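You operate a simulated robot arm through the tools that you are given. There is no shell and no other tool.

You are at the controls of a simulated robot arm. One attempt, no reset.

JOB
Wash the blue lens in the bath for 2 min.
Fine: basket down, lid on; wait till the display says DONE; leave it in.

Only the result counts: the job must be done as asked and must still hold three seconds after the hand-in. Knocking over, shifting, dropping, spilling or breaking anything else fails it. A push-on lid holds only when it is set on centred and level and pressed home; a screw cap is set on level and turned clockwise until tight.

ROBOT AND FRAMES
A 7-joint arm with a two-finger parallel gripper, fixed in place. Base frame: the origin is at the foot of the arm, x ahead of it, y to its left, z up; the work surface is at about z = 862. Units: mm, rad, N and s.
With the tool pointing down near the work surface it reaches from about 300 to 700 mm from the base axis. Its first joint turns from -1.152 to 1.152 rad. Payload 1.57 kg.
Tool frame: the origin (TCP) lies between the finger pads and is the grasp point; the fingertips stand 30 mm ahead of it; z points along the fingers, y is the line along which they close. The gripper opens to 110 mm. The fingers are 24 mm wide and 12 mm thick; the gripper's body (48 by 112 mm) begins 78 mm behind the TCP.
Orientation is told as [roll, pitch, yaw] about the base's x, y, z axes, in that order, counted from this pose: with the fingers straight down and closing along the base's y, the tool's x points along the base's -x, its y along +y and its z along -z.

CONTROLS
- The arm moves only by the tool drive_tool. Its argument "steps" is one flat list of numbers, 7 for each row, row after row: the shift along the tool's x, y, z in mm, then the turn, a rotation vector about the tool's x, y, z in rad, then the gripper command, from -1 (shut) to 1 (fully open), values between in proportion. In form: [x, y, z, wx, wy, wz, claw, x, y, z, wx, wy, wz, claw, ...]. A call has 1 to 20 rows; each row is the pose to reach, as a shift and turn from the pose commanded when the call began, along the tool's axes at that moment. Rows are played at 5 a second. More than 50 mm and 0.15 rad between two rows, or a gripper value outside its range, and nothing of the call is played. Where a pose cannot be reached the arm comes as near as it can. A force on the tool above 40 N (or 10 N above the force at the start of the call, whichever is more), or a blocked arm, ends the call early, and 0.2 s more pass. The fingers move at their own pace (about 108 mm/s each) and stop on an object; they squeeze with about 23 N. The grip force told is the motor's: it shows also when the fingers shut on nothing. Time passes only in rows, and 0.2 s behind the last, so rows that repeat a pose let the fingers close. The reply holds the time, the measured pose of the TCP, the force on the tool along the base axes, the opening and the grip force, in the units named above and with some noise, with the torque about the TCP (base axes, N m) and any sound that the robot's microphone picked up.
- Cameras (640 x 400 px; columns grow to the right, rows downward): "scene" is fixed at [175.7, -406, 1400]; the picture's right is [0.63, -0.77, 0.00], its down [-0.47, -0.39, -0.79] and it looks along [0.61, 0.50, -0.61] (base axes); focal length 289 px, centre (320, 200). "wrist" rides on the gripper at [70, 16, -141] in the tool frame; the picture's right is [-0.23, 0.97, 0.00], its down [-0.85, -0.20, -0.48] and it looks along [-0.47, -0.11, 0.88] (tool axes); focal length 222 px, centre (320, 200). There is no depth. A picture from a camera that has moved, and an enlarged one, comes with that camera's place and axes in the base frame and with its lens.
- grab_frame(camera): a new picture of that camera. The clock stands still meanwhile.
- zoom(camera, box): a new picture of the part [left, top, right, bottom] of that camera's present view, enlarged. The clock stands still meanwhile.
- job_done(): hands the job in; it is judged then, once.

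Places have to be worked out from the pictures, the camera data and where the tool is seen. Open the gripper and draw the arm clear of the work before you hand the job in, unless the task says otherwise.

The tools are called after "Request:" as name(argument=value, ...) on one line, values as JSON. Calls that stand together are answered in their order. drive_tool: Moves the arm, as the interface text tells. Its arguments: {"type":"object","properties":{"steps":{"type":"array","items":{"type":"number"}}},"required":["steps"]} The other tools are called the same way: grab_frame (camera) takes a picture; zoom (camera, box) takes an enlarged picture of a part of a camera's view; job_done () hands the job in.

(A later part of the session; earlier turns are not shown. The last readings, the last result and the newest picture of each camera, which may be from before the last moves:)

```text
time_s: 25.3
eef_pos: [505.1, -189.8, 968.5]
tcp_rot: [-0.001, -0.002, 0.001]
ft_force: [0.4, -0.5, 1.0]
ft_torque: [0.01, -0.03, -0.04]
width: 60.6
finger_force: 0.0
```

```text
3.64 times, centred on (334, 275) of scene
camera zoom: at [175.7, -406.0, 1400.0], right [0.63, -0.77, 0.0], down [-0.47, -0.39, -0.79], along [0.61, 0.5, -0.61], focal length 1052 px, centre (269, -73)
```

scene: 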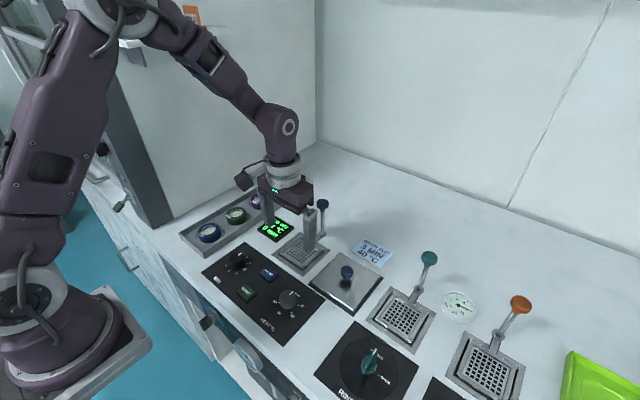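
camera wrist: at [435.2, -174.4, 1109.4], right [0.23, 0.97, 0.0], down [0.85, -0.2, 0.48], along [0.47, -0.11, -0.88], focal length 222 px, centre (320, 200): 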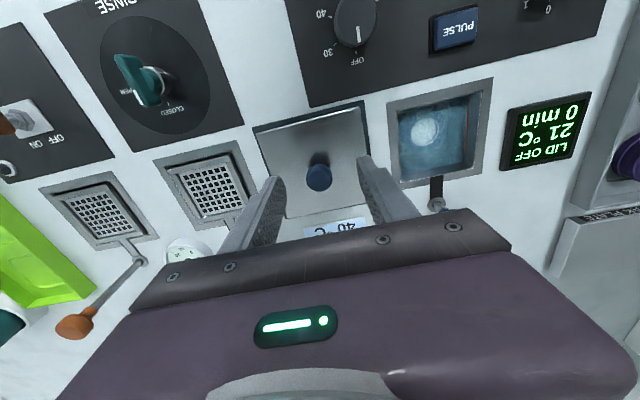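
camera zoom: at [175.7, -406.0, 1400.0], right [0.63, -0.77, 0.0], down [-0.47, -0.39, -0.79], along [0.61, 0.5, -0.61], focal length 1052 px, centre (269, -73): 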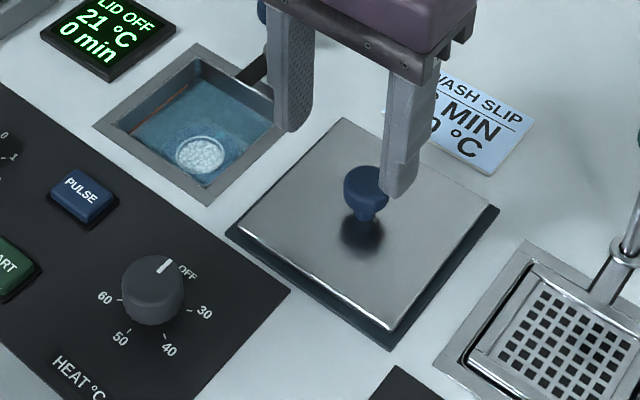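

Lid centre is (523.5–524.5,-196), the plate top about z 874, and the lid needs a shift of about (+0.5,+135) to the bath. I descend around the knob and grip it.

Request:
drive_tool(steps=[-10, -3, 10, 0, 0, 0, 0.1, -19.3, -6, 20, 0, 0, 0, 0.1, -19.3, -6, 40, 0, 0, 0, 0.1, -19.3, -6, 54, 0, 0, 0, 0.1, -19.3, -6, 57, 0, 0, 0, 0.1, -19.3, -6, 57, 0, 0, 0, 0.1])

Request:
zoom(camera="wrist", box=[200, 80, 440, 260])

Request:
zoom(camera="scene", box=[294, 230, 394, 310])

```text
time_s: 26.7
eef_pos: [525.6, -196.3, 911.3]
tcp_rot: [-0.004, -0.002, -0.001]
ft_force: [0.0, 1.4, 0.6]
ft_torque: [0.03, 0.0, 0.01]
width: 60.1
finger_force: 0.0
```

```text
2.22 times, centred on (320, 170) of wrist
camera zoom: at [455.9, -181.4, 1052.4], right [0.23, 0.97, 0.0], down [0.85, -0.2, 0.48], along [0.47, -0.11, -0.88], focal length 494 px, centre (320, 267)
```

zoom: 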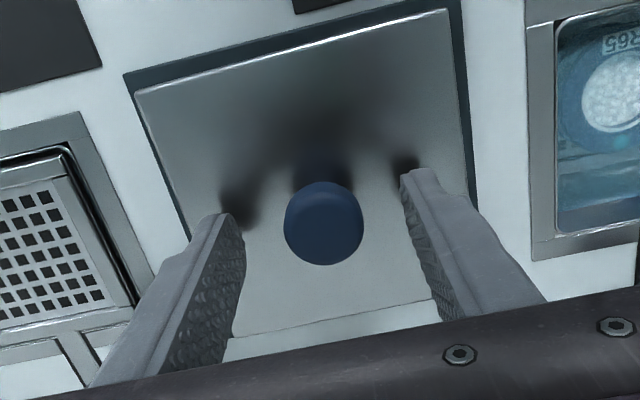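

```text
5.00 times, centred on (344, 270) of scene
camera zoom: at [175.7, -406.0, 1400.0], right [0.63, -0.77, 0.0], down [-0.47, -0.39, -0.79], along [0.61, 0.5, -0.61], focal length 1447 px, centre (200, -150)
```

zoom: 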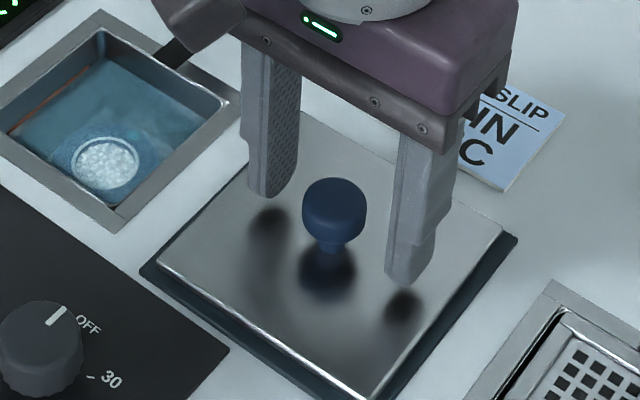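

The fingers straddle the knob with tips just above the plate. I close to grip the knob.

Request:
drive_tool(steps=[0, 0, 1, 0, 0, 0, -0.4, 0, 0, 1, 0, 0, 0, -1, 0, 0, 1, 0, 0, 0, -1, 0, 0, 1, 0, 0, 0, -1])

Request:
zoom(camera="scene", box=[294, 230, 394, 310])

Request:
zoom(camera="wrist", box=[200, 80, 440, 260])

```text
time_s: 27.7
eef_pos: [526.5, -196.7, 910.0]
tcp_rot: [-0.001, -0.002, -0.001]
ft_force: [0.7, 1.0, 0.6]
ft_torque: [0.05, -0.03, 0.0]
width: 27.0
finger_force: 22.8
```

```text
5.00 times, centred on (344, 270) of scene
camera zoom: at [175.7, -405.9, 1400.0], right [0.63, -0.77, 0.0], down [-0.47, -0.39, -0.79], along [0.61, 0.5, -0.61], focal length 1447 px, centre (200, -150)
```

zoom: 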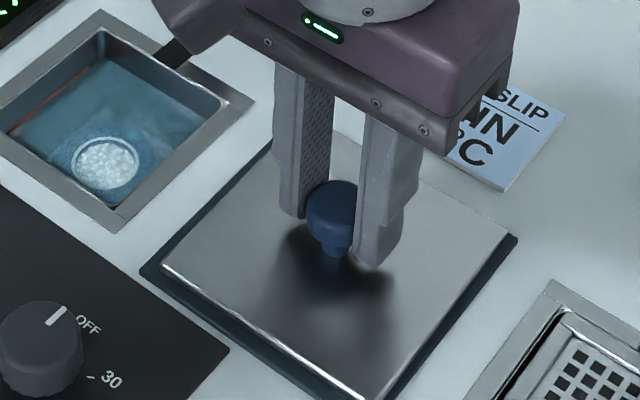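

```text
2.22 times, centred on (320, 170) of wrist
camera zoom: at [455.7, -182.0, 1052.1], right [0.23, 0.97, 0.0], down [0.85, -0.2, 0.48], along [0.47, -0.11, -0.88], focal length 494 px, centre (320, 267)
```

zoom: 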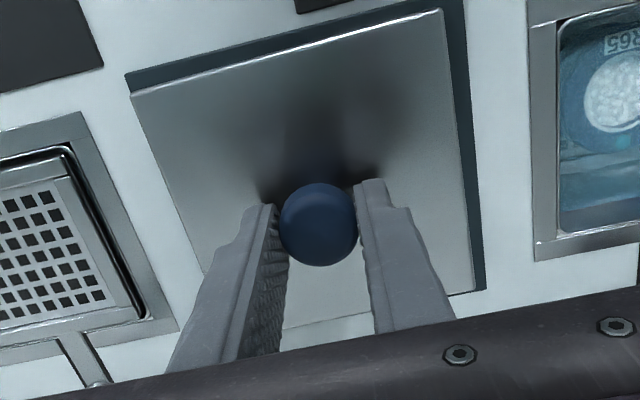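

The knob is gripped at 27 mm; the metal lid rests on a dark mat that stays. I lift it 60 mm and check.

Request:
drive_tool(steps=[0, 0, -8, 0, 0, 0, -1, 0, 0, -25, 0, 0, 0, -1, 0, 0, -45, 0, 0, 0, -1, 0, 0, -60, 0, 0, 0, -1, 0, 0, -60, 0, 0, 0, -1])

Request:
zoom(camera="scene", box=[264, 200, 404, 310])

Request:
zoom(camera="wrist", box=[200, 80, 440, 260])

```text
time_s: 28.9
eef_pos: [523.4, -194.7, 972.2]
tcp_rot: [-0.003, -0.002, -0.001]
ft_force: [-0.1, 1.2, -1.7]
ft_torque: [0.03, 0.0, -0.01]
width: 27.1
finger_force: 23.0
```

```text
3.64 times, centred on (334, 255) of scene
camera zoom: at [175.7, -406.0, 1400.0], right [0.63, -0.77, 0.0], down [-0.47, -0.39, -0.79], along [0.61, 0.5, -0.61], focal length 1052 px, centre (269, 0)
```

zoom: 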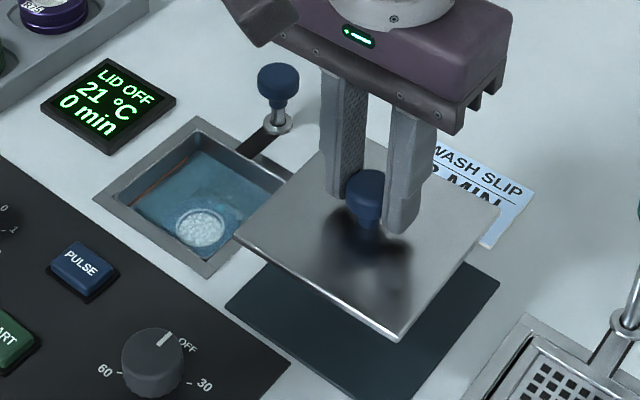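

```text
2.22 times, centred on (320, 170) of wrist
camera zoom: at [454.2, -179.5, 1113.1], right [0.23, 0.97, 0.0], down [0.85, -0.2, 0.48], along [0.47, -0.11, -0.88], focal length 494 px, centre (320, 267)
```

zoom: 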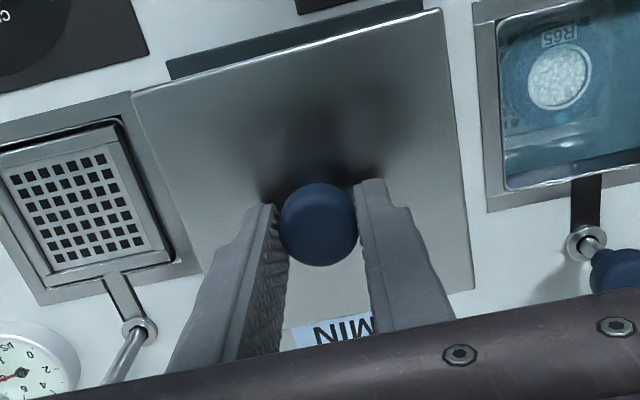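

The lid hangs level. I carry it 135 mm in +y over the bath.

Request:
drive_tool(steps=[0, 15, 0, 0, 0, 0, -1, -1, 45, 0, 0, 0, 0, -1, -2, 80, 0, 0, 0, 0, -1, -2.5, 115, 0, 0, 0, 0, -1, -2.5, 135, 0, 0, 0, 0, -1, -2.5, 135, 15, 0, 0, 0, -1, -2.5, 135, 25, 0, 0, 0, -1, -2.5, 135, 25, 0, 0, 0, -1, -2.5, 135, 25, 0, 0, 0, -1])

Request:
zoom(camera="scene", box=[254, 190, 374, 290])

Request:
zoom(camera="wrist", box=[200, 80, 440, 260])

Request:
grab_frame(camera="wrist")

```text
time_s: 30.9
eef_pos: [530.4, -58.7, 945.4]
tcp_rot: [-0.002, -0.001, -0.001]
ft_force: [-0.5, 0.9, -2.5]
ft_torque: [0.01, -0.01, 0.01]
width: 27.4
finger_force: 23.1
```

```text
4.00 times, centred on (314, 240) of scene
camera zoom: at [175.7, -406.0, 1400.0], right [0.63, -0.77, 0.0], down [-0.47, -0.39, -0.79], along [0.61, 0.5, -0.61], focal length 1158 px, centre (344, 40)
```

zoom: 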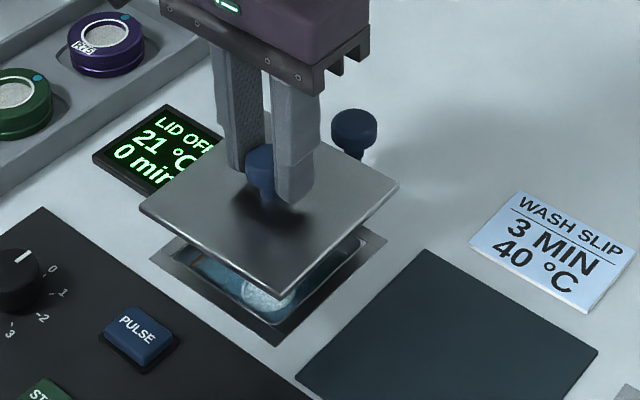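

```text
2.22 times, centred on (320, 170) of wrist
camera zoom: at [460.7, -43.5, 1086.7], right [0.23, 0.97, 0.0], down [0.85, -0.2, 0.48], along [0.47, -0.11, -0.88], focal length 494 px, centre (320, 267)
```

zoom: 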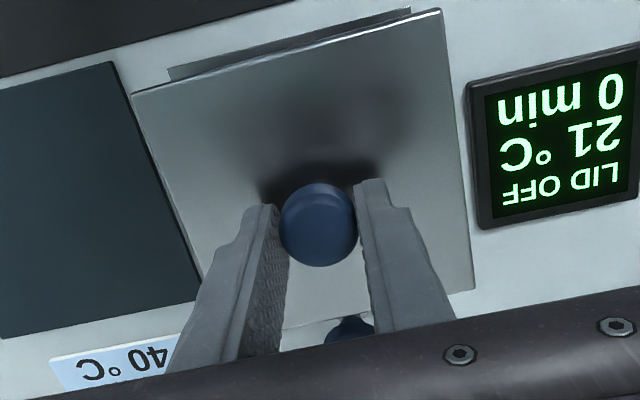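

```text
taken
camera wrist: at [460.7, -43.5, 1086.7], right [0.23, 0.97, 0.0], down [0.85, -0.2, 0.48], along [0.47, -0.11, -0.88], focal length 222 px, centre (320, 200)
```

wrist: 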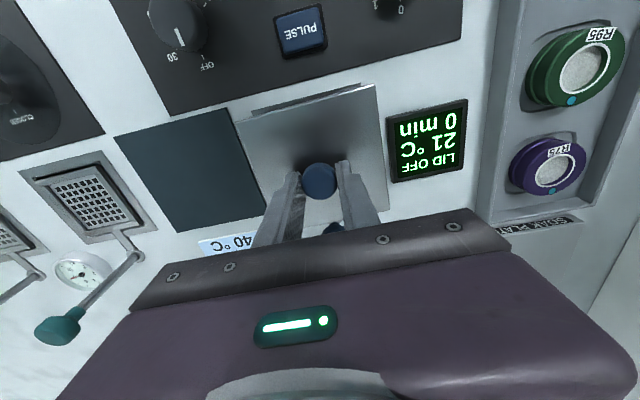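

The arm reads (530.4,-58.7). Measured in the same picture, the lid centre is about (529,-60.4) against the bath centre (524.5,-60.6). I shift 4.5 mm in −x, lower 15 mm and re-measure.

Request:
drive_tool(steps=[2, 0, 5, 0, 0, 0, -1, 4.5, 0, 10, 0, 0, 0, -1, 4.5, 0, 15, 0, 0, 0, -1, 4.5, 0, 15, 0, 0, 0, -1, 4.5, 0, 15, 0, 0, 0, -1])

Request:
zoom(camera="wrist", box=[220, 70, 400, 205])

Request:
zoom(camera="scene", box=[264, 215, 354, 280])

```text
time_s: 32.1
eef_pos: [524.9, -59.5, 932.3]
tcp_rot: [-0.002, -0.002, -0.001]
ft_force: [0.3, -0.6, -0.8]
ft_torque: [0.03, -0.04, 0.01]
width: 27.1
finger_force: 22.9
```

```text
2.96 times, centred on (310, 138) of wrist
camera zoom: at [455.1, -44.8, 1072.9], right [0.23, 0.97, 0.0], down [0.85, -0.2, 0.48], along [0.47, -0.11, -0.88], focal length 658 px, centre (350, 385)
```

zoom: 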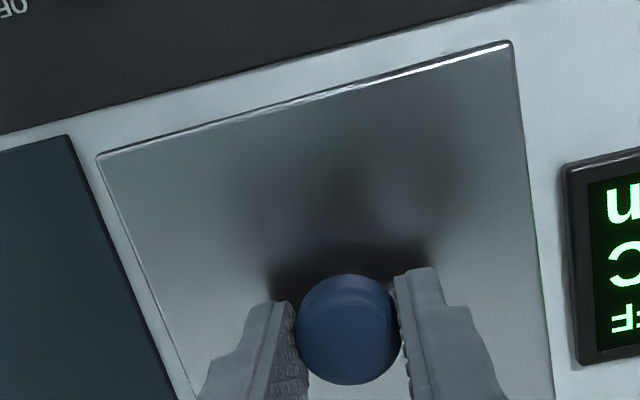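

```text
6.15 times, centred on (309, 248) of scene
camera zoom: at [175.7, -406.0, 1400.0], right [0.63, -0.77, 0.0], down [-0.47, -0.39, -0.79], along [0.61, 0.5, -0.61], focal length 1781 px, centre (388, -92)
```

zoom: 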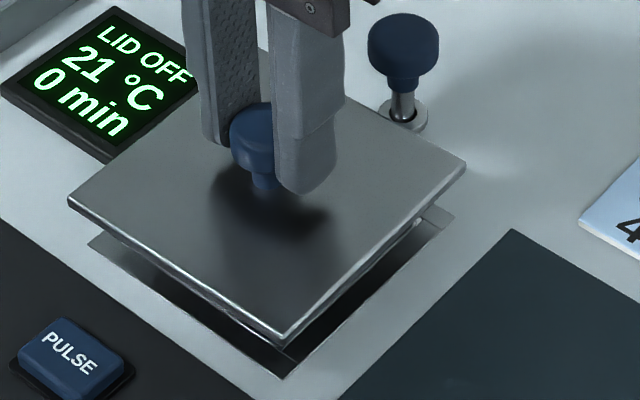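

Lid centre is now (523.4,-61.8) against bath (524.5,-60.6); I shift +1.2/+1.2 and lower to just above contact.

Request:
drive_tool(steps=[-1.2, 1.2, 5, 0, 0, 0, -1, -1.2, 1.2, 10, 0, 0, 0, -1, -1.2, 1.2, 15, 0, 0, 0, -1, -1.2, 1.2, 17, 0, 0, 0, -1, -1.2, 1.2, 17, 0, 0, 0, -1])

Request:
zoom(camera="wrist", box=[220, 70, 400, 205])

Request:
zoom(camera="scene", box=[264, 215, 354, 280])

```text
time_s: 33.3
eef_pos: [526.0, -60.3, 915.0]
tcp_rot: [-0.001, -0.001, -0.001]
ft_force: [0.4, 0.3, -2.0]
ft_torque: [0.05, 0.02, 0.01]
width: 27.2
finger_force: 23.3
```

```text
2.96 times, centred on (310, 138) of wrist
camera zoom: at [455.6, -44.6, 1055.4], right [0.23, 0.97, 0.0], down [0.85, -0.2, 0.48], along [0.47, -0.11, -0.88], focal length 658 px, centre (350, 385)
```

zoom: 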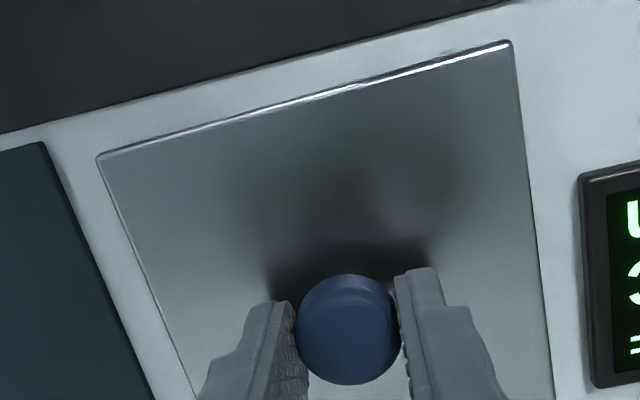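

```text
6.15 times, centred on (309, 248) of scene
camera zoom: at [175.7, -406.0, 1400.0], right [0.63, -0.77, 0.0], down [-0.47, -0.39, -0.79], along [0.61, 0.5, -0.61], focal length 1781 px, centre (388, -92)
```

zoom: 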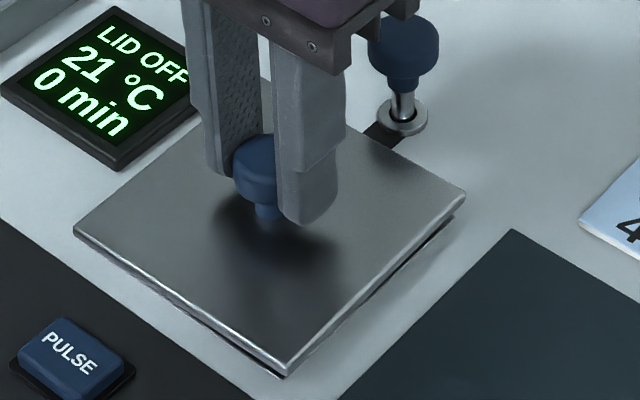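

Nearly seated; a final +0.6/+0.8 mm correction and lower until touching.

Request:
drive_tool(steps=[-0.6, 0.8, 1, 0, 0, 0, -1, -0.6, 0.8, 2.5, 0, 0, 0, -1, -0.6, 0.8, 4, 0, 0, 0, -1, -0.6, 0.8, 5, 0, 0, 0, -1, -0.6, 0.8, 5, 0, 0, 0, -1])

Request:
zoom(camera="wrist", box=[220, 70, 400, 205])

Request:
zoom(camera="scene", box=[264, 215, 354, 280])

```text
time_s: 34.5
eef_pos: [525.5, -60.8, 909.9]
tcp_rot: [-0.001, 0.0, -0.001]
ft_force: [-0.1, 0.1, -1.4]
ft_torque: [0.01, -0.01, 0.0]
width: 27.1
finger_force: 22.9
```

```text
2.96 times, centred on (310, 138) of wrist
camera zoom: at [456.2, -44.1, 1049.9], right [0.23, 0.97, 0.0], down [0.85, -0.2, 0.48], along [0.47, -0.11, -0.88], focal length 658 px, centre (350, 385)
```

zoom: 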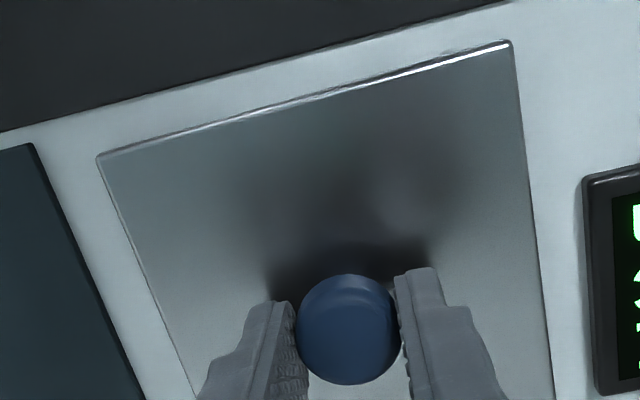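

```text
6.15 times, centred on (309, 248) of scene
camera zoom: at [175.7, -406.0, 1400.0], right [0.63, -0.77, 0.0], down [-0.47, -0.39, -0.79], along [0.61, 0.5, -0.61], focal length 1781 px, centre (388, -92)
```

zoom: 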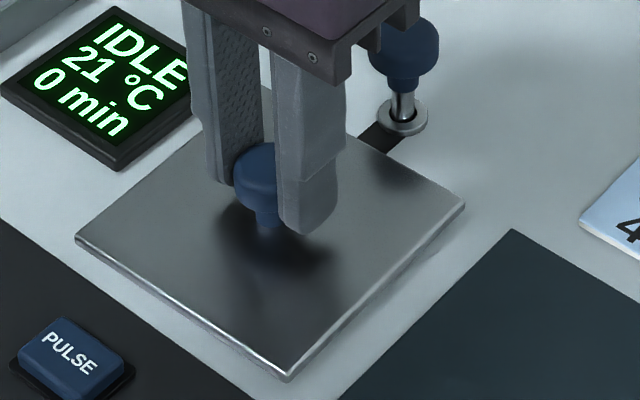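

The display changed to IDLE, so the lid is sensed. I lower the last mm until contact force shows.

Request:
drive_tool(steps=[0, 0, 1, 0, 0, 0, -1, 0, 0, 2, 0, 0, 0, -1, 0, 0, 3, 0, 0, 0, -1, 0, 0, 3, 0, 0, 0, -1])

Request:
zoom(camera="scene", box=[264, 215, 354, 280])

```text
time_s: 35.5
eef_pos: [526.7, -60.0, 905.1]
tcp_rot: [-0.001, -0.003, 0.0]
ft_force: [2.1, -1.3, 16.6]
ft_torque: [-0.02, -0.06, -0.01]
width: 27.1
finger_force: 23.0
```

```text
6.15 times, centred on (309, 248) of scene
camera zoom: at [175.4, -406.0, 1400.1], right [0.63, -0.77, 0.0], down [-0.47, -0.39, -0.79], along [0.61, 0.5, -0.61], focal length 1781 px, centre (388, -92)
```

zoom: 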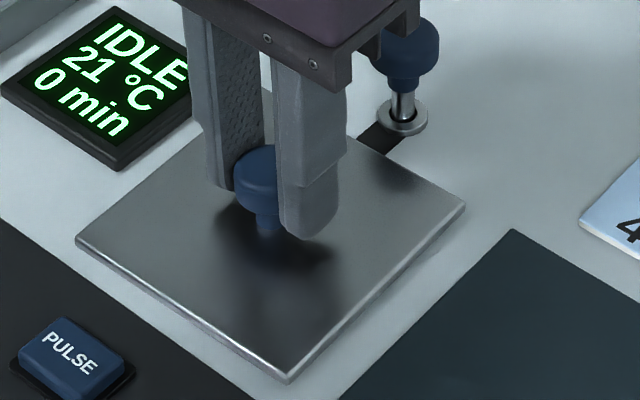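

The lid is seated with 16.6 N. I ease off, open the fingers and rise.

Request:
drive_tool(steps=[0, 0, -2, 0, 0, 0, -1, 0, 0, -2, 0, 0, 0, 0, 0, 0, -2, 0, 0, 0, 0, 0, 0, -20, 0, 0, 0, 0, 0, 0, -50, 0, 0, 0, 0, 0, 0, -90, 0, 0, 0, 0, 0, 0, -90, 0, 0, 0, 0])

Request:
zoom(camera="scene", box=[200, 190, 360, 310])

Request:
zoom(camera="wrist", box=[200, 60, 440, 240])

Request:
grab_frame(camera="wrist")

```text
time_s: 37.1
eef_pos: [523.8, -58.4, 993.3]
tcp_rot: [-0.002, -0.003, -0.001]
ft_force: [0.4, 0.2, 0.7]
ft_torque: [0.03, -0.01, -0.02]
width: 54.7
finger_force: 0.1
```

```text
3.33 times, centred on (280, 250) of scene
camera zoom: at [175.7, -406.0, 1400.0], right [0.63, -0.77, 0.0], down [-0.47, -0.39, -0.79], along [0.61, 0.5, -0.61], focal length 965 px, centre (453, 33)
```

zoom: 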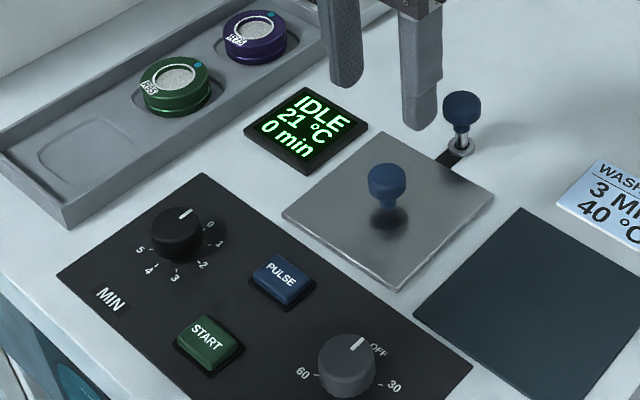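

```text
2.22 times, centred on (320, 150) of wrist
camera zoom: at [455.1, -42.6, 1134.9], right [0.23, 0.97, 0.0], down [0.85, -0.2, 0.48], along [0.47, -0.11, -0.88], focal length 494 px, centre (320, 311)
```

zoom: 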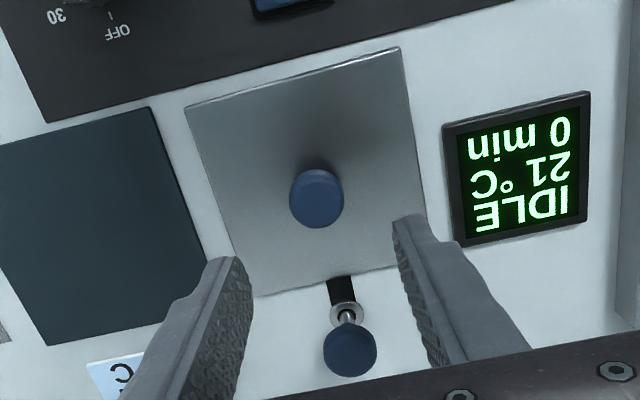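

```text
taken
camera wrist: at [455.1, -42.6, 1134.9], right [0.23, 0.97, 0.0], down [0.85, -0.2, 0.48], along [0.47, -0.11, -0.88], focal length 222 px, centre (320, 200)
```

wrist: 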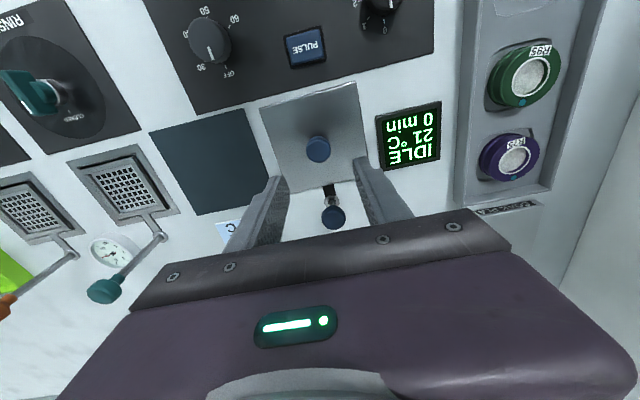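

The lid is seated and centred, display IDLE. Now I move over the MIN knob to read its scale and exact position.

Request:
drive_tool(steps=[20, 10, -10, 0, 0, 0, 0, 50, 30, -10, 0, 0, 0, 0, 85, 55, 0, 0, 0, 0, 0, 115, 73, 5, 0, 0, 0, 0, 124, 80, 5, 0, 0, 0, 0, 124, 80, 5, 0, 0, 0, 0])

Request:
grab_frame(camera="wrist")

Request:
zoom(camera="wrist", box=[250, 90, 390, 195])

Request:
zoom(camera="scene", box=[200, 230, 300, 305])

```text
time_s: 38.5
eef_pos: [402.3, 22.1, 991.0]
tcp_rot: [0.0, -0.002, 0.001]
ft_force: [0.1, 0.0, -0.8]
ft_torque: [0.0, 0.0, 0.01]
width: 55.0
finger_force: 0.1
```

```text
taken
camera wrist: at [331.9, 37.4, 1132.2], right [0.23, 0.97, 0.0], down [0.85, -0.2, 0.48], along [0.47, -0.11, -0.88], focal length 222 px, centre (320, 200)
```

wrist: 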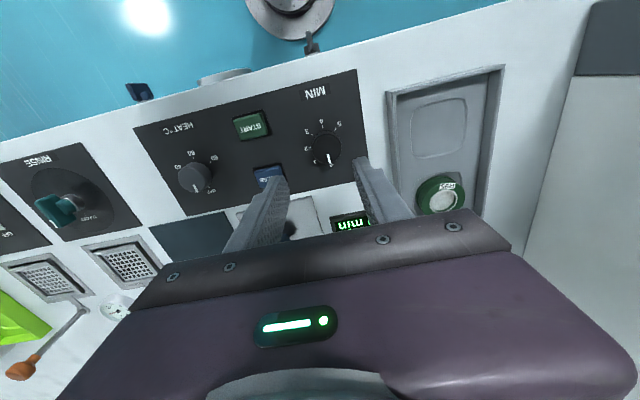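

```text
3.81 times, centred on (320, 142) of wrist
camera zoom: at [331.9, 37.4, 1132.2], right [0.23, 0.97, 0.0], down [0.85, -0.2, 0.48], along [0.47, -0.11, -0.88], focal length 846 px, centre (320, 419)
```

zoom: 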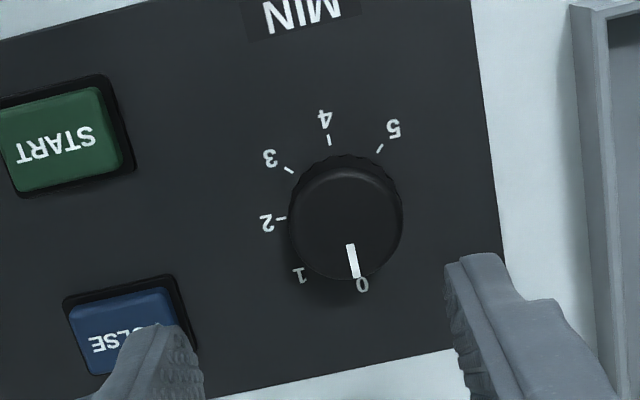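

```text
5.33 times, centred on (250, 268) of scene
camera zoom: at [175.7, -406.0, 1400.0], right [0.63, -0.77, 0.0], down [-0.47, -0.39, -0.79], along [0.61, 0.5, -0.61], focal length 1543 px, centre (693, -160)
```

zoom: 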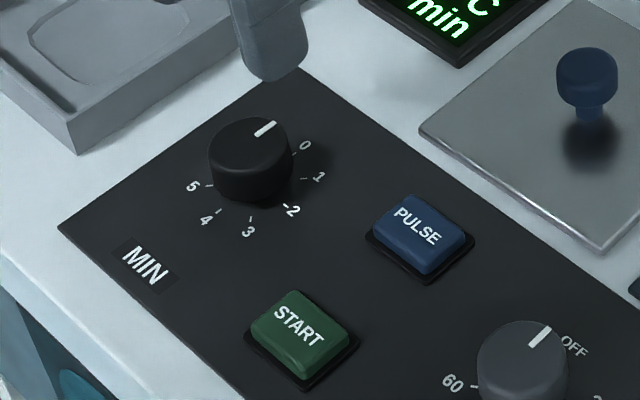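

The scale runs clockwise at about 45° per minute: 0 points to +x and 2 points to −y, with the knob centre at (403,29) and its top near z 888. I pre-rotate the gripper −45° about the tool axis above the knob.

Request:
drive_tool(steps=[-1, 7, 0, 0, 0, -0.13, 0, -1, 7, 0, 0, 0, -0.26, 0, -1, 7, 10, 0, 0, -0.39, 0, -1, 7, 20, 0, 0, -0.52, 0, -1, 7, 30, 0, 0, -0.65, 0, -1, 7, 40, 0, 0, -0.7854, 0, -1, 7, 40, 0, 0, -0.7854, 0, -1, 7, 40, 0, 0, -0.7854, 0])

Request:
grab_frame(camera="wrist")

Request:
zoom(camera="wrist", box=[240, 110, 400, 230])

Request:
zoom(camera="scene", box=[190, 220, 300, 305])

```text
time_s: 40.3
eef_pos: [404.0, 28.1, 950.5]
tcp_rot: [-0.002, -0.001, 0.788]
ft_force: [-0.3, -0.3, -0.3]
ft_torque: [-0.01, -0.02, -0.02]
width: 55.2
finger_force: 0.1
```

```text
taken
camera wrist: at [342.7, -10.1, 1091.6], right [-0.53, 0.85, 0.0], down [0.74, 0.46, 0.48], along [0.41, 0.25, -0.88], focal length 222 px, centre (320, 200)
```

wrist: 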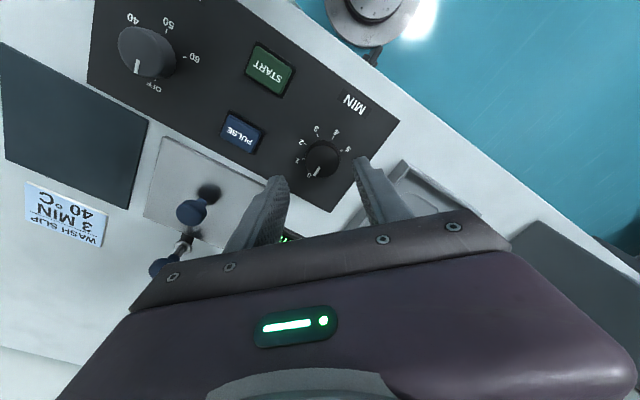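

```text
3.33 times, centred on (320, 170) of wrist
camera zoom: at [342.7, -10.1, 1091.6], right [-0.53, 0.85, 0.0], down [0.74, 0.46, 0.48], along [0.41, 0.25, -0.88], focal length 740 px, centre (320, 300)
```

zoom: 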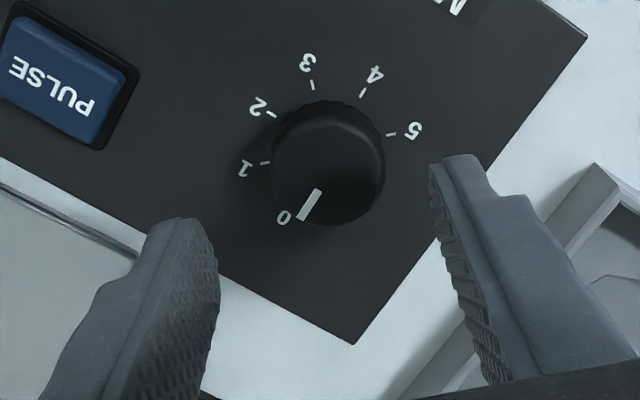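

```text
4.71 times, centred on (245, 262) of scene
camera zoom: at [175.7, -406.0, 1400.0], right [0.63, -0.77, 0.0], down [-0.47, -0.39, -0.79], along [0.61, 0.5, -0.61], focal length 1362 px, centre (673, -94)
```

zoom: 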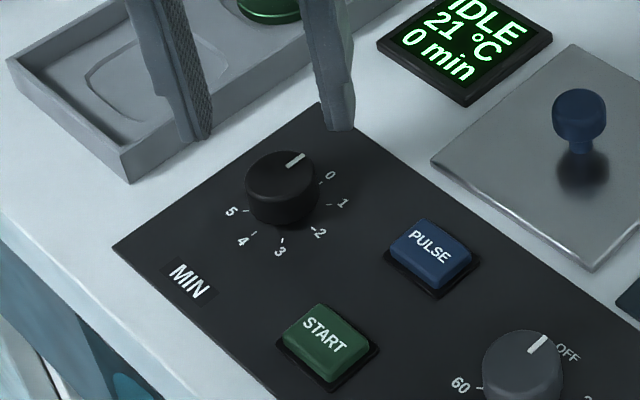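

The knob centre refines to (401.8,28.3) with exact 45° steps. I shift by about (−2.2,0.2) and lower around the knob, then look before gripping.

Request:
drive_tool(steps=[1.4, 1.7, 10, 0, 0, 0, 0, 1.4, 1.7, 25, 0, 0, 0, 0, 1.4, 1.7, 40, 0, 0, 0, 0, 1.4, 1.7, 47, 0, 0, 0, 0, 1.4, 1.7, 47, 0, 0, 0, 0])

Request:
zoom(camera="wrist", box=[240, 110, 400, 230])

Request:
zoom(camera="scene", box=[190, 220, 300, 305])

```text
time_s: 41.5
eef_pos: [399.6, 27.6, 903.3]
tcp_rot: [0.0, 0.001, 0.786]
ft_force: [-0.3, 0.0, 0.3]
ft_torque: [-0.02, -0.01, 0.02]
width: 55.0
finger_force: 0.1
```

```text
3.33 times, centred on (320, 170) of wrist
camera zoom: at [339.7, -10.7, 1045.0], right [-0.53, 0.85, 0.0], down [0.75, 0.46, 0.48], along [0.41, 0.25, -0.88], focal length 740 px, centre (320, 300)
```

zoom: 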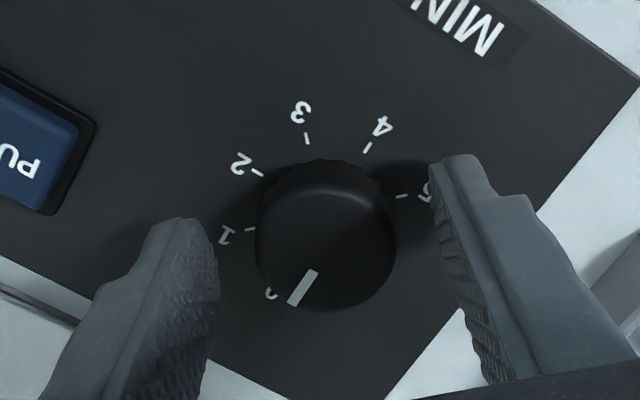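

```text
4.71 times, centred on (245, 262) of scene
camera zoom: at [175.7, -406.0, 1400.0], right [0.63, -0.77, 0.0], down [-0.47, -0.39, -0.79], along [0.61, 0.5, -0.61], focal length 1362 px, centre (673, -94)
```

zoom: 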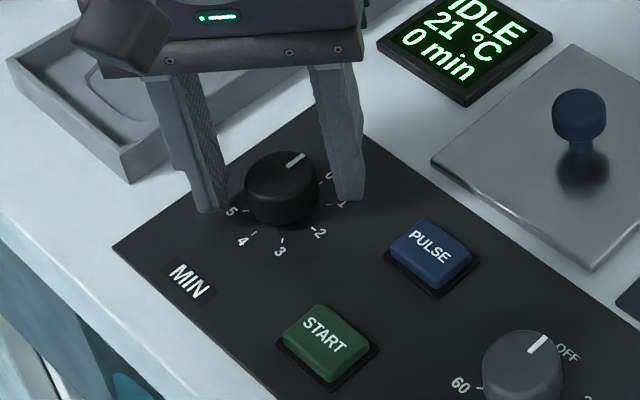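

The knob is centred between the fingers. I close on it.

Request:
drive_tool(steps=[0, 0, 0, 0, 0, 0, -0.6, 0, 0, 0, 0, 0, 0, -1, 0, 0, 0, 0, 0, 0, -1, 0, 0, 0, 0, 0, 0, -1])

Request:
zoom(camera="wrist", box=[240, 110, 400, 230])

```text
time_s: 42.5
eef_pos: [400.6, 29.1, 903.0]
tcp_rot: [-0.002, 0.0, 0.786]
ft_force: [-10.1, 11.6, -5.4]
ft_torque: [0.73, 0.37, 0.04]
width: 33.5
finger_force: 41.4
```

```text
3.33 times, centred on (320, 170) of wrist
camera zoom: at [339.4, -10.2, 1045.1], right [-0.53, 0.85, 0.0], down [0.75, 0.46, 0.48], along [0.41, 0.25, -0.88], focal length 740 px, centre (320, 300)
```

zoom: 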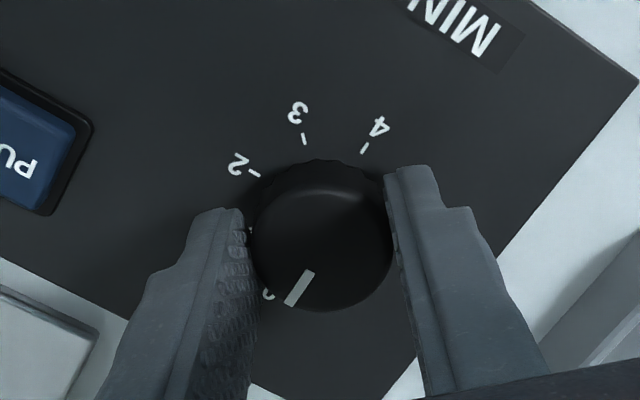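

A 15 N side force shows I'm about 1 mm off along the tool's y, so I relieve 0.9 mm that way and begin turning clockwise (+tool z) 45°.

Request:
drive_tool(steps=[0, 0.9, 0, 0, 0, 0, -1, 0, 0.9, 0, 0, 0, 0, -1])

```text
time_s: 43.1
eef_pos: [399.1, 27.9, 903.4]
tcp_rot: [-0.002, -0.001, 0.784]
ft_force: [-4.2, 0.8, -7.4]
ft_torque: [0.16, 0.37, 0.01]
width: 33.4
finger_force: 41.6
```

Side force has gone. Now I turn 45° clockwise.

Request:
drive_tool(steps=[0, 0, 0, 0, 0, 0.13, -1, 0, 0, 0, 0, 0, 0.26, -1, 0, 0, 0, 0, 0, 0.39, -1, 0, 0, 0, 0, 0, 0.52, -1, 0, 0, 0, 0, 0, 0.65, -1, 0, 0, 0, 0, 0, 0.7854, -1, 0, 0, 0, 0, 0, 0.7854, -1])

Request:
zoom(camera="wrist", box=[240, 110, 400, 230])

Request:
zoom(camera="scene", box=[190, 200, 310, 305])

```text
time_s: 44.7
eef_pos: [400.4, 29.7, 904.3]
tcp_rot: [-0.003, 0.0, -0.002]
ft_force: [-11.5, 13.3, -5.0]
ft_torque: [0.75, 0.5, 0.03]
width: 33.6
finger_force: 41.6
```

```text
3.33 times, centred on (320, 170) of wrist
camera zoom: at [329.9, 45.4, 1045.0], right [0.23, 0.97, 0.0], down [0.85, -0.2, 0.48], along [0.47, -0.11, -0.88], focal length 740 px, centre (320, 300)
```

zoom: 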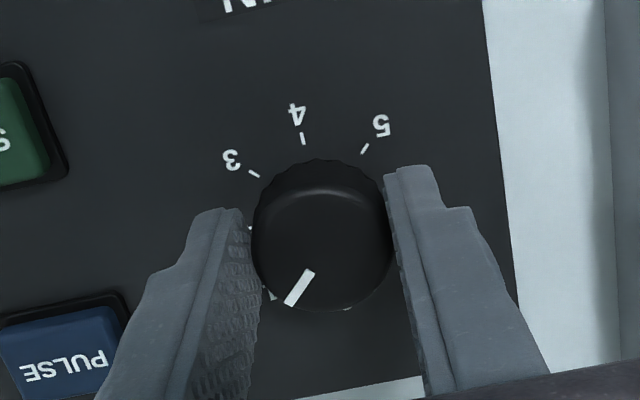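

```text
3.81 times, centred on (250, 252) of scene
camera zoom: at [175.5, -405.7, 1400.2], right [0.63, -0.77, 0.0], down [-0.47, -0.39, -0.79], along [0.61, 0.5, -0.61], focal length 1102 px, centre (587, 0)
```

zoom: 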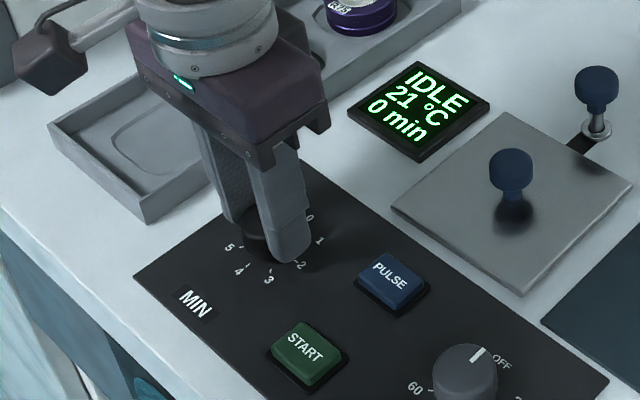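

The knob turned with the grip, now pointing to 1. I relieve the side force again and turn the remaining 45°.

Request:
drive_tool(steps=[0.5, 0.8, 0, 0, 0, 0, -1, 0.5, 0.8, 0, 0, 0, 0.13, -1, 0.5, 0.8, 0, 0, 0, 0.26, -1, 0.5, 0.8, 0, 0, 0, 0.39, -1, 0.5, 0.8, 0, 0, 0, 0.52, -1, 0.5, 0.8, 0, 0, 0, 0.65, -1, 0.5, 0.8, 0, 0, 0, 0.7854, -1, 0.5, 0.8, 0, 0, 0, 0.7854, -1])

Request:
zoom(camera="wrist", box=[240, 110, 400, 230])

Request:
zoom(camera="scene", box=[190, 200, 310, 305])

```text
time_s: 46.7
eef_pos: [400.1, 30.9, 904.3]
tcp_rot: [0.004, -0.002, -0.785]
ft_force: [2.6, 6.6, -6.0]
ft_torque: [-0.1, 0.06, 0.0]
width: 33.5
finger_force: 41.3
stopped in row 8: the force on the tool passed its limit at 40 N (the readings are from after the stop); the commanded pose is now the measured one
```

```text
3.33 times, centred on (320, 170) of wrist
camera zoom: at [362.0, 90.9, 1045.2], right [0.85, 0.53, 0.0], down [0.46, -0.75, 0.48], along [0.26, -0.41, -0.88], focal length 740 px, centre (320, 300)
```

zoom: 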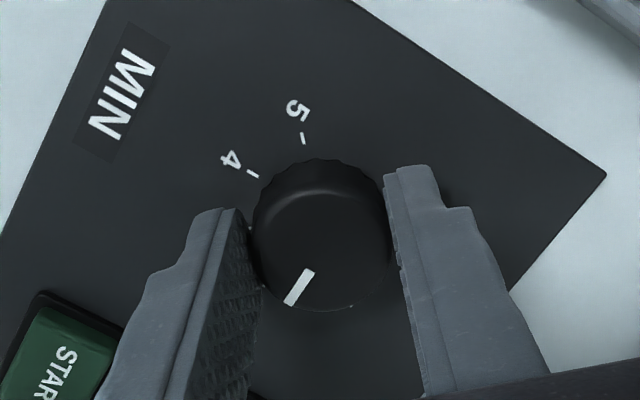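

```text
3.81 times, centred on (250, 252) of scene
camera zoom: at [175.8, -405.8, 1400.1], right [0.63, -0.77, 0.0], down [-0.47, -0.39, -0.79], along [0.61, 0.5, -0.61], focal length 1102 px, centre (587, 0)
```

zoom: 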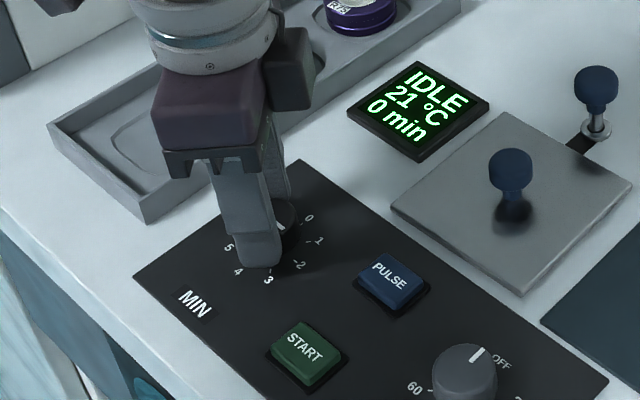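

Yaw reads −0.785, so the knob turned the full 90°. I release and rise to check the pointer.

Request:
drive_tool(steps=[0, 0, 0, 0, 0, 0, 0, 0, 0, 0, 0, 0, 0, 0, 0, 0, 0, 0, 0, 0, 0, 0, 0, -20, 0, 0, 0, 0, 0, 0, -50, 0, 0, 0, 0, 0, 0, -70, 0, 0, 0, 0, 0, 0, -70, 0, 0, 0, 0])

Request:
zoom(camera="wrist", box=[220, 80, 400, 215])

Request:
zoom(camera="scene", box=[200, 220, 310, 305])

```text
time_s: 48.3
eef_pos: [400.8, 30.2, 972.4]
tcp_rot: [0.003, -0.002, -0.785]
ft_force: [0.1, -1.1, 0.5]
ft_torque: [0.02, 0.0, -0.02]
width: 54.9
finger_force: 0.0
```

```text
2.96 times, centred on (310, 148) of wrist
camera zoom: at [362.3, 89.6, 1114.3], right [0.85, 0.53, 0.0], down [0.46, -0.75, 0.48], along [0.26, -0.41, -0.88], focal length 658 px, centre (350, 356)
```

zoom: 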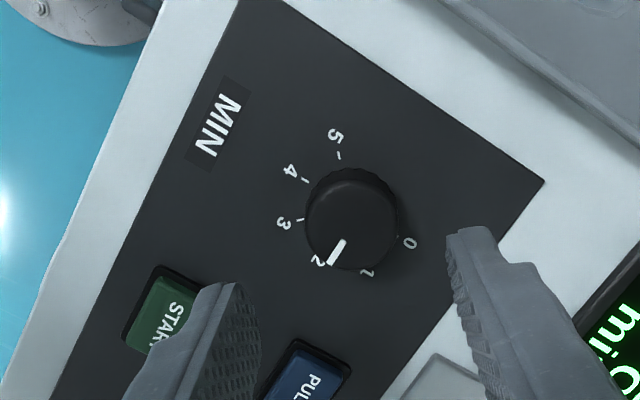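

```text
4.71 times, centred on (255, 262) of scene
camera zoom: at [175.7, -406.0, 1400.0], right [0.63, -0.77, 0.0], down [-0.47, -0.39, -0.79], along [0.61, 0.5, -0.61], focal length 1362 px, centre (626, -94)
```

zoom: 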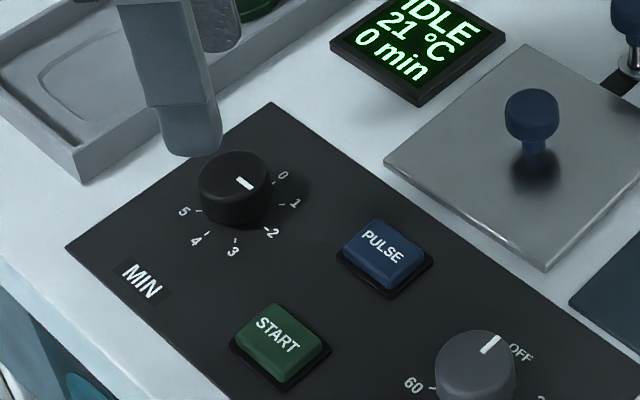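

The pointer is on 2. Heat wasn't asked for, so I leave it off. Next I close the fingers, turn back to yaw 0 and go above START at about (362.5,-48.5).

Request:
drive_tool(steps=[-5, -14, 0, 0, 0, -0.13, -0.5, -10, -28, 0, 0, 0, -0.26, -1, -15, -42, 0, 0, 0, -0.39, -1, -20, -56, 0, 0, 0, -0.52, -1, -25, -70, 0, 0, 0, -0.65, -1, -29, -82.7, 0, 0, 0, -0.785, -1, -29, -82.7, 20, 0, 0, -0.785, -1, -29, -82.7, 20, 0, 0, -0.785, -1])

Request:
zoom(camera="wrist", box=[200, 60, 440, 240])

Request:
zoom(camera="scene", box=[180, 200, 320, 315])

```text
time_s: 50.1
eef_pos: [361.5, -48.6, 952.6]
tcp_rot: [0.0, -0.004, 0.0]
ft_force: [0.3, 0.2, -0.6]
ft_torque: [-0.04, 0.01, 0.01]
width: 0.1
finger_force: 21.8
```

```text
2.22 times, centred on (320, 150) of wrist
camera zoom: at [291.5, -33.1, 1094.3], right [0.23, 0.97, 0.0], down [0.85, -0.2, 0.48], along [0.47, -0.11, -0.88], focal length 494 px, centre (320, 311)
```

zoom: 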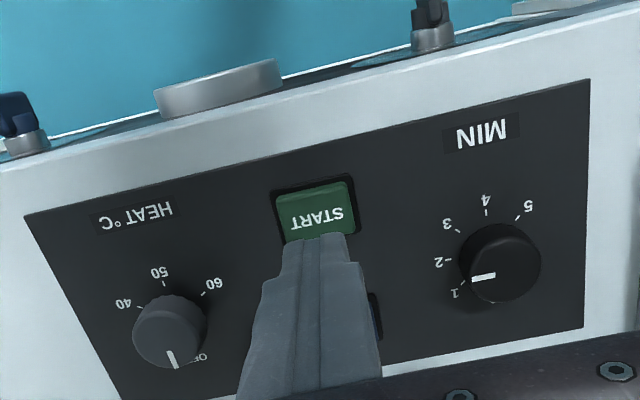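

```text
3.48 times, centred on (250, 258) of scene
camera zoom: at [175.7, -406.0, 1400.0], right [0.63, -0.77, 0.0], down [-0.47, -0.39, -0.79], along [0.61, 0.5, -0.61], focal length 1006 px, centre (564, 0)
```

zoom: 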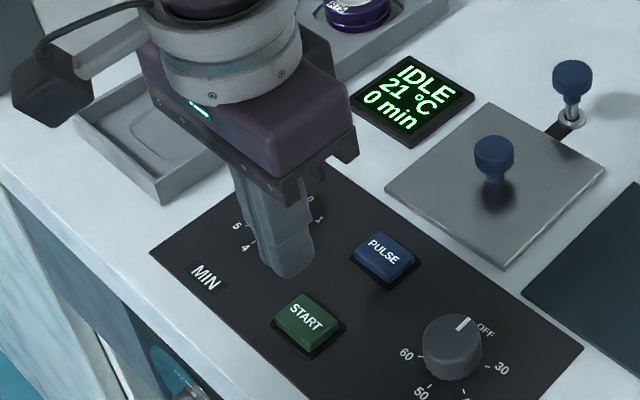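

START's centre measures about (360.5,-49.5). I lower to just above it.

Request:
drive_tool(steps=[1, -1, 15, 0, 0, 0, -1, 1, -1, 30, 0, 0, 0, -1, 1, -1, 40, 0, 0, 0, -1, 1, -1, 42, 0, 0, 0, -1, 1, -1, 42, 0, 0, 0, -1])

Request:
zoom(camera="scene", box=[200, 230, 320, 320])

Request:
zoom(camera="wrist", box=[220, 80, 400, 215])

```text
time_s: 51.3
eef_pos: [361.7, -47.9, 911.5]
tcp_rot: [0.001, -0.005, -0.001]
ft_force: [0.2, -1.2, -0.7]
ft_torque: [-0.01, 0.03, -0.02]
width: 0.0
finger_force: 21.3
```

```text
4.44 times, centred on (260, 275) of scene
camera zoom: at [175.7, -406.0, 1400.0], right [0.63, -0.77, 0.0], down [-0.47, -0.39, -0.79], along [0.61, 0.5, -0.61], focal length 1286 px, centre (587, -133)
```

zoom: 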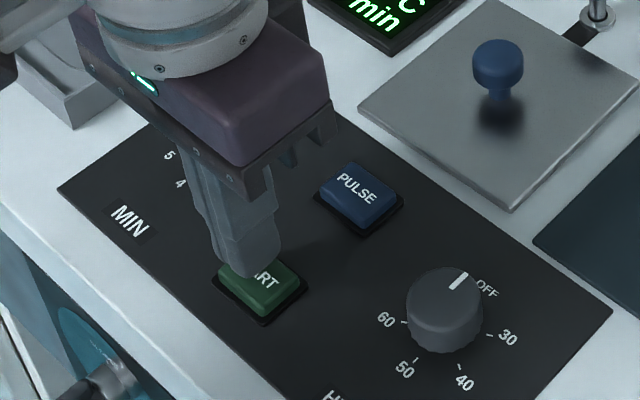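

```text
2.96 times, centred on (310, 148) of wrist
camera zoom: at [291.0, -33.2, 1054.0], right [0.23, 0.97, 0.0], down [0.85, -0.2, 0.48], along [0.47, -0.11, -0.88], focal length 658 px, centre (350, 356)
```

zoom: 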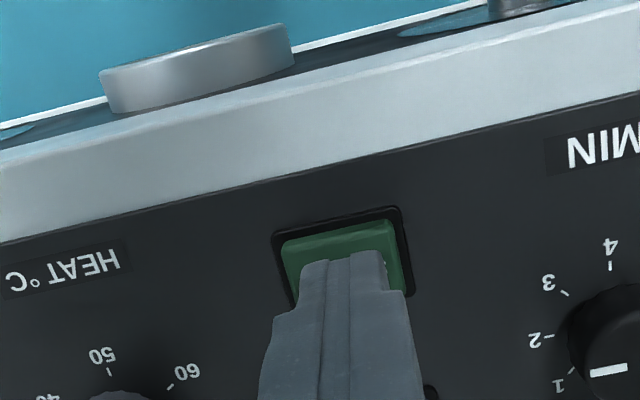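

The fingertips are centred over START. I press down in 2 mm rows.

Request:
drive_tool(steps=[0, 0, 3, 0, 0, 0, -1, 0, 0, 5, 0, 0, 0, -1, 0, 0, 7, 0, 0, 0, -1, 0, 0, 9, 0, 0, 0, -1, 0, 0, 9, 0, 0, 0, -1])

Request:
zoom(camera="scene", box=[200, 210, 320, 320])

```text
time_s: 52.5
eef_pos: [359.4, -49.5, 903.3]
tcp_rot: [0.001, -0.005, -0.002]
ft_force: [0.0, 0.4, 0.2]
ft_torque: [0.0, 0.03, 0.01]
width: 0.0
finger_force: 21.1
```

```text
3.64 times, centred on (260, 265) of scene
camera zoom: at [175.7, -406.0, 1400.0], right [0.63, -0.77, 0.0], down [-0.47, -0.39, -0.79], along [0.61, 0.5, -0.61], focal length 1052 px, centre (538, -36)
```

zoom: 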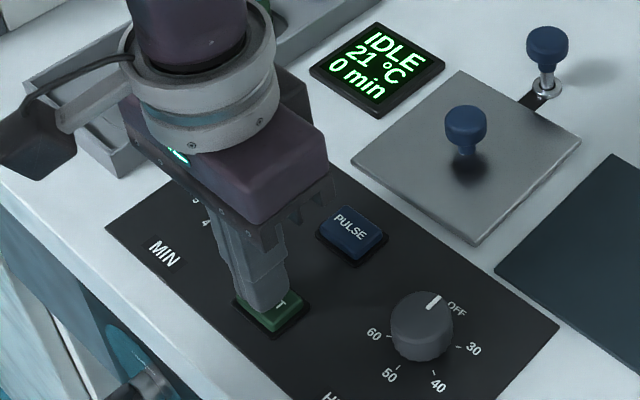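

No force yet; I press further in 1 mm rows.

Request:
drive_tool(steps=[0, 0, 1, 0, 0, 0, -1, 0, 0, 2, 0, 0, 0, -1, 0, 0, 3, 0, 0, 0, -1, 0, 0, 4, 0, 0, 0, -1, 0, 0, 4, 0, 0, 0, -1])

Request:
zoom(camera="scene", box=[200, 210, 320, 320])

```text
time_s: 53.7
eef_pos: [361.3, -50.3, 900.1]
tcp_rot: [-0.001, -0.003, -0.001]
ft_force: [0.4, -0.5, 0.8]
ft_torque: [0.0, 0.0, 0.03]
width: 0.0
finger_force: 21.0
heard: click
```

```text
3.64 times, centred on (260, 265) of scene
camera zoom: at [175.7, -406.0, 1400.0], right [0.63, -0.77, 0.0], down [-0.47, -0.39, -0.79], along [0.61, 0.5, -0.61], focal length 1052 px, centre (538, -36)
```

zoom: 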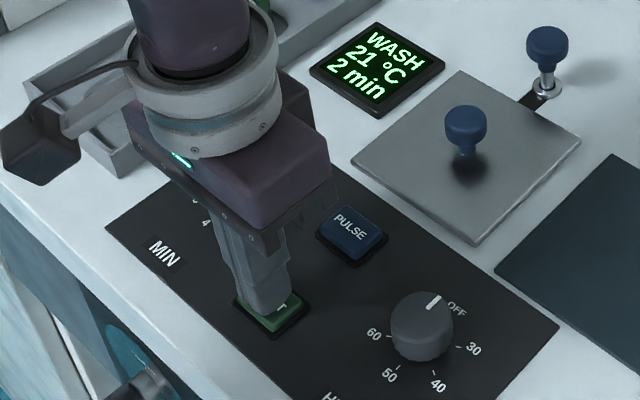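

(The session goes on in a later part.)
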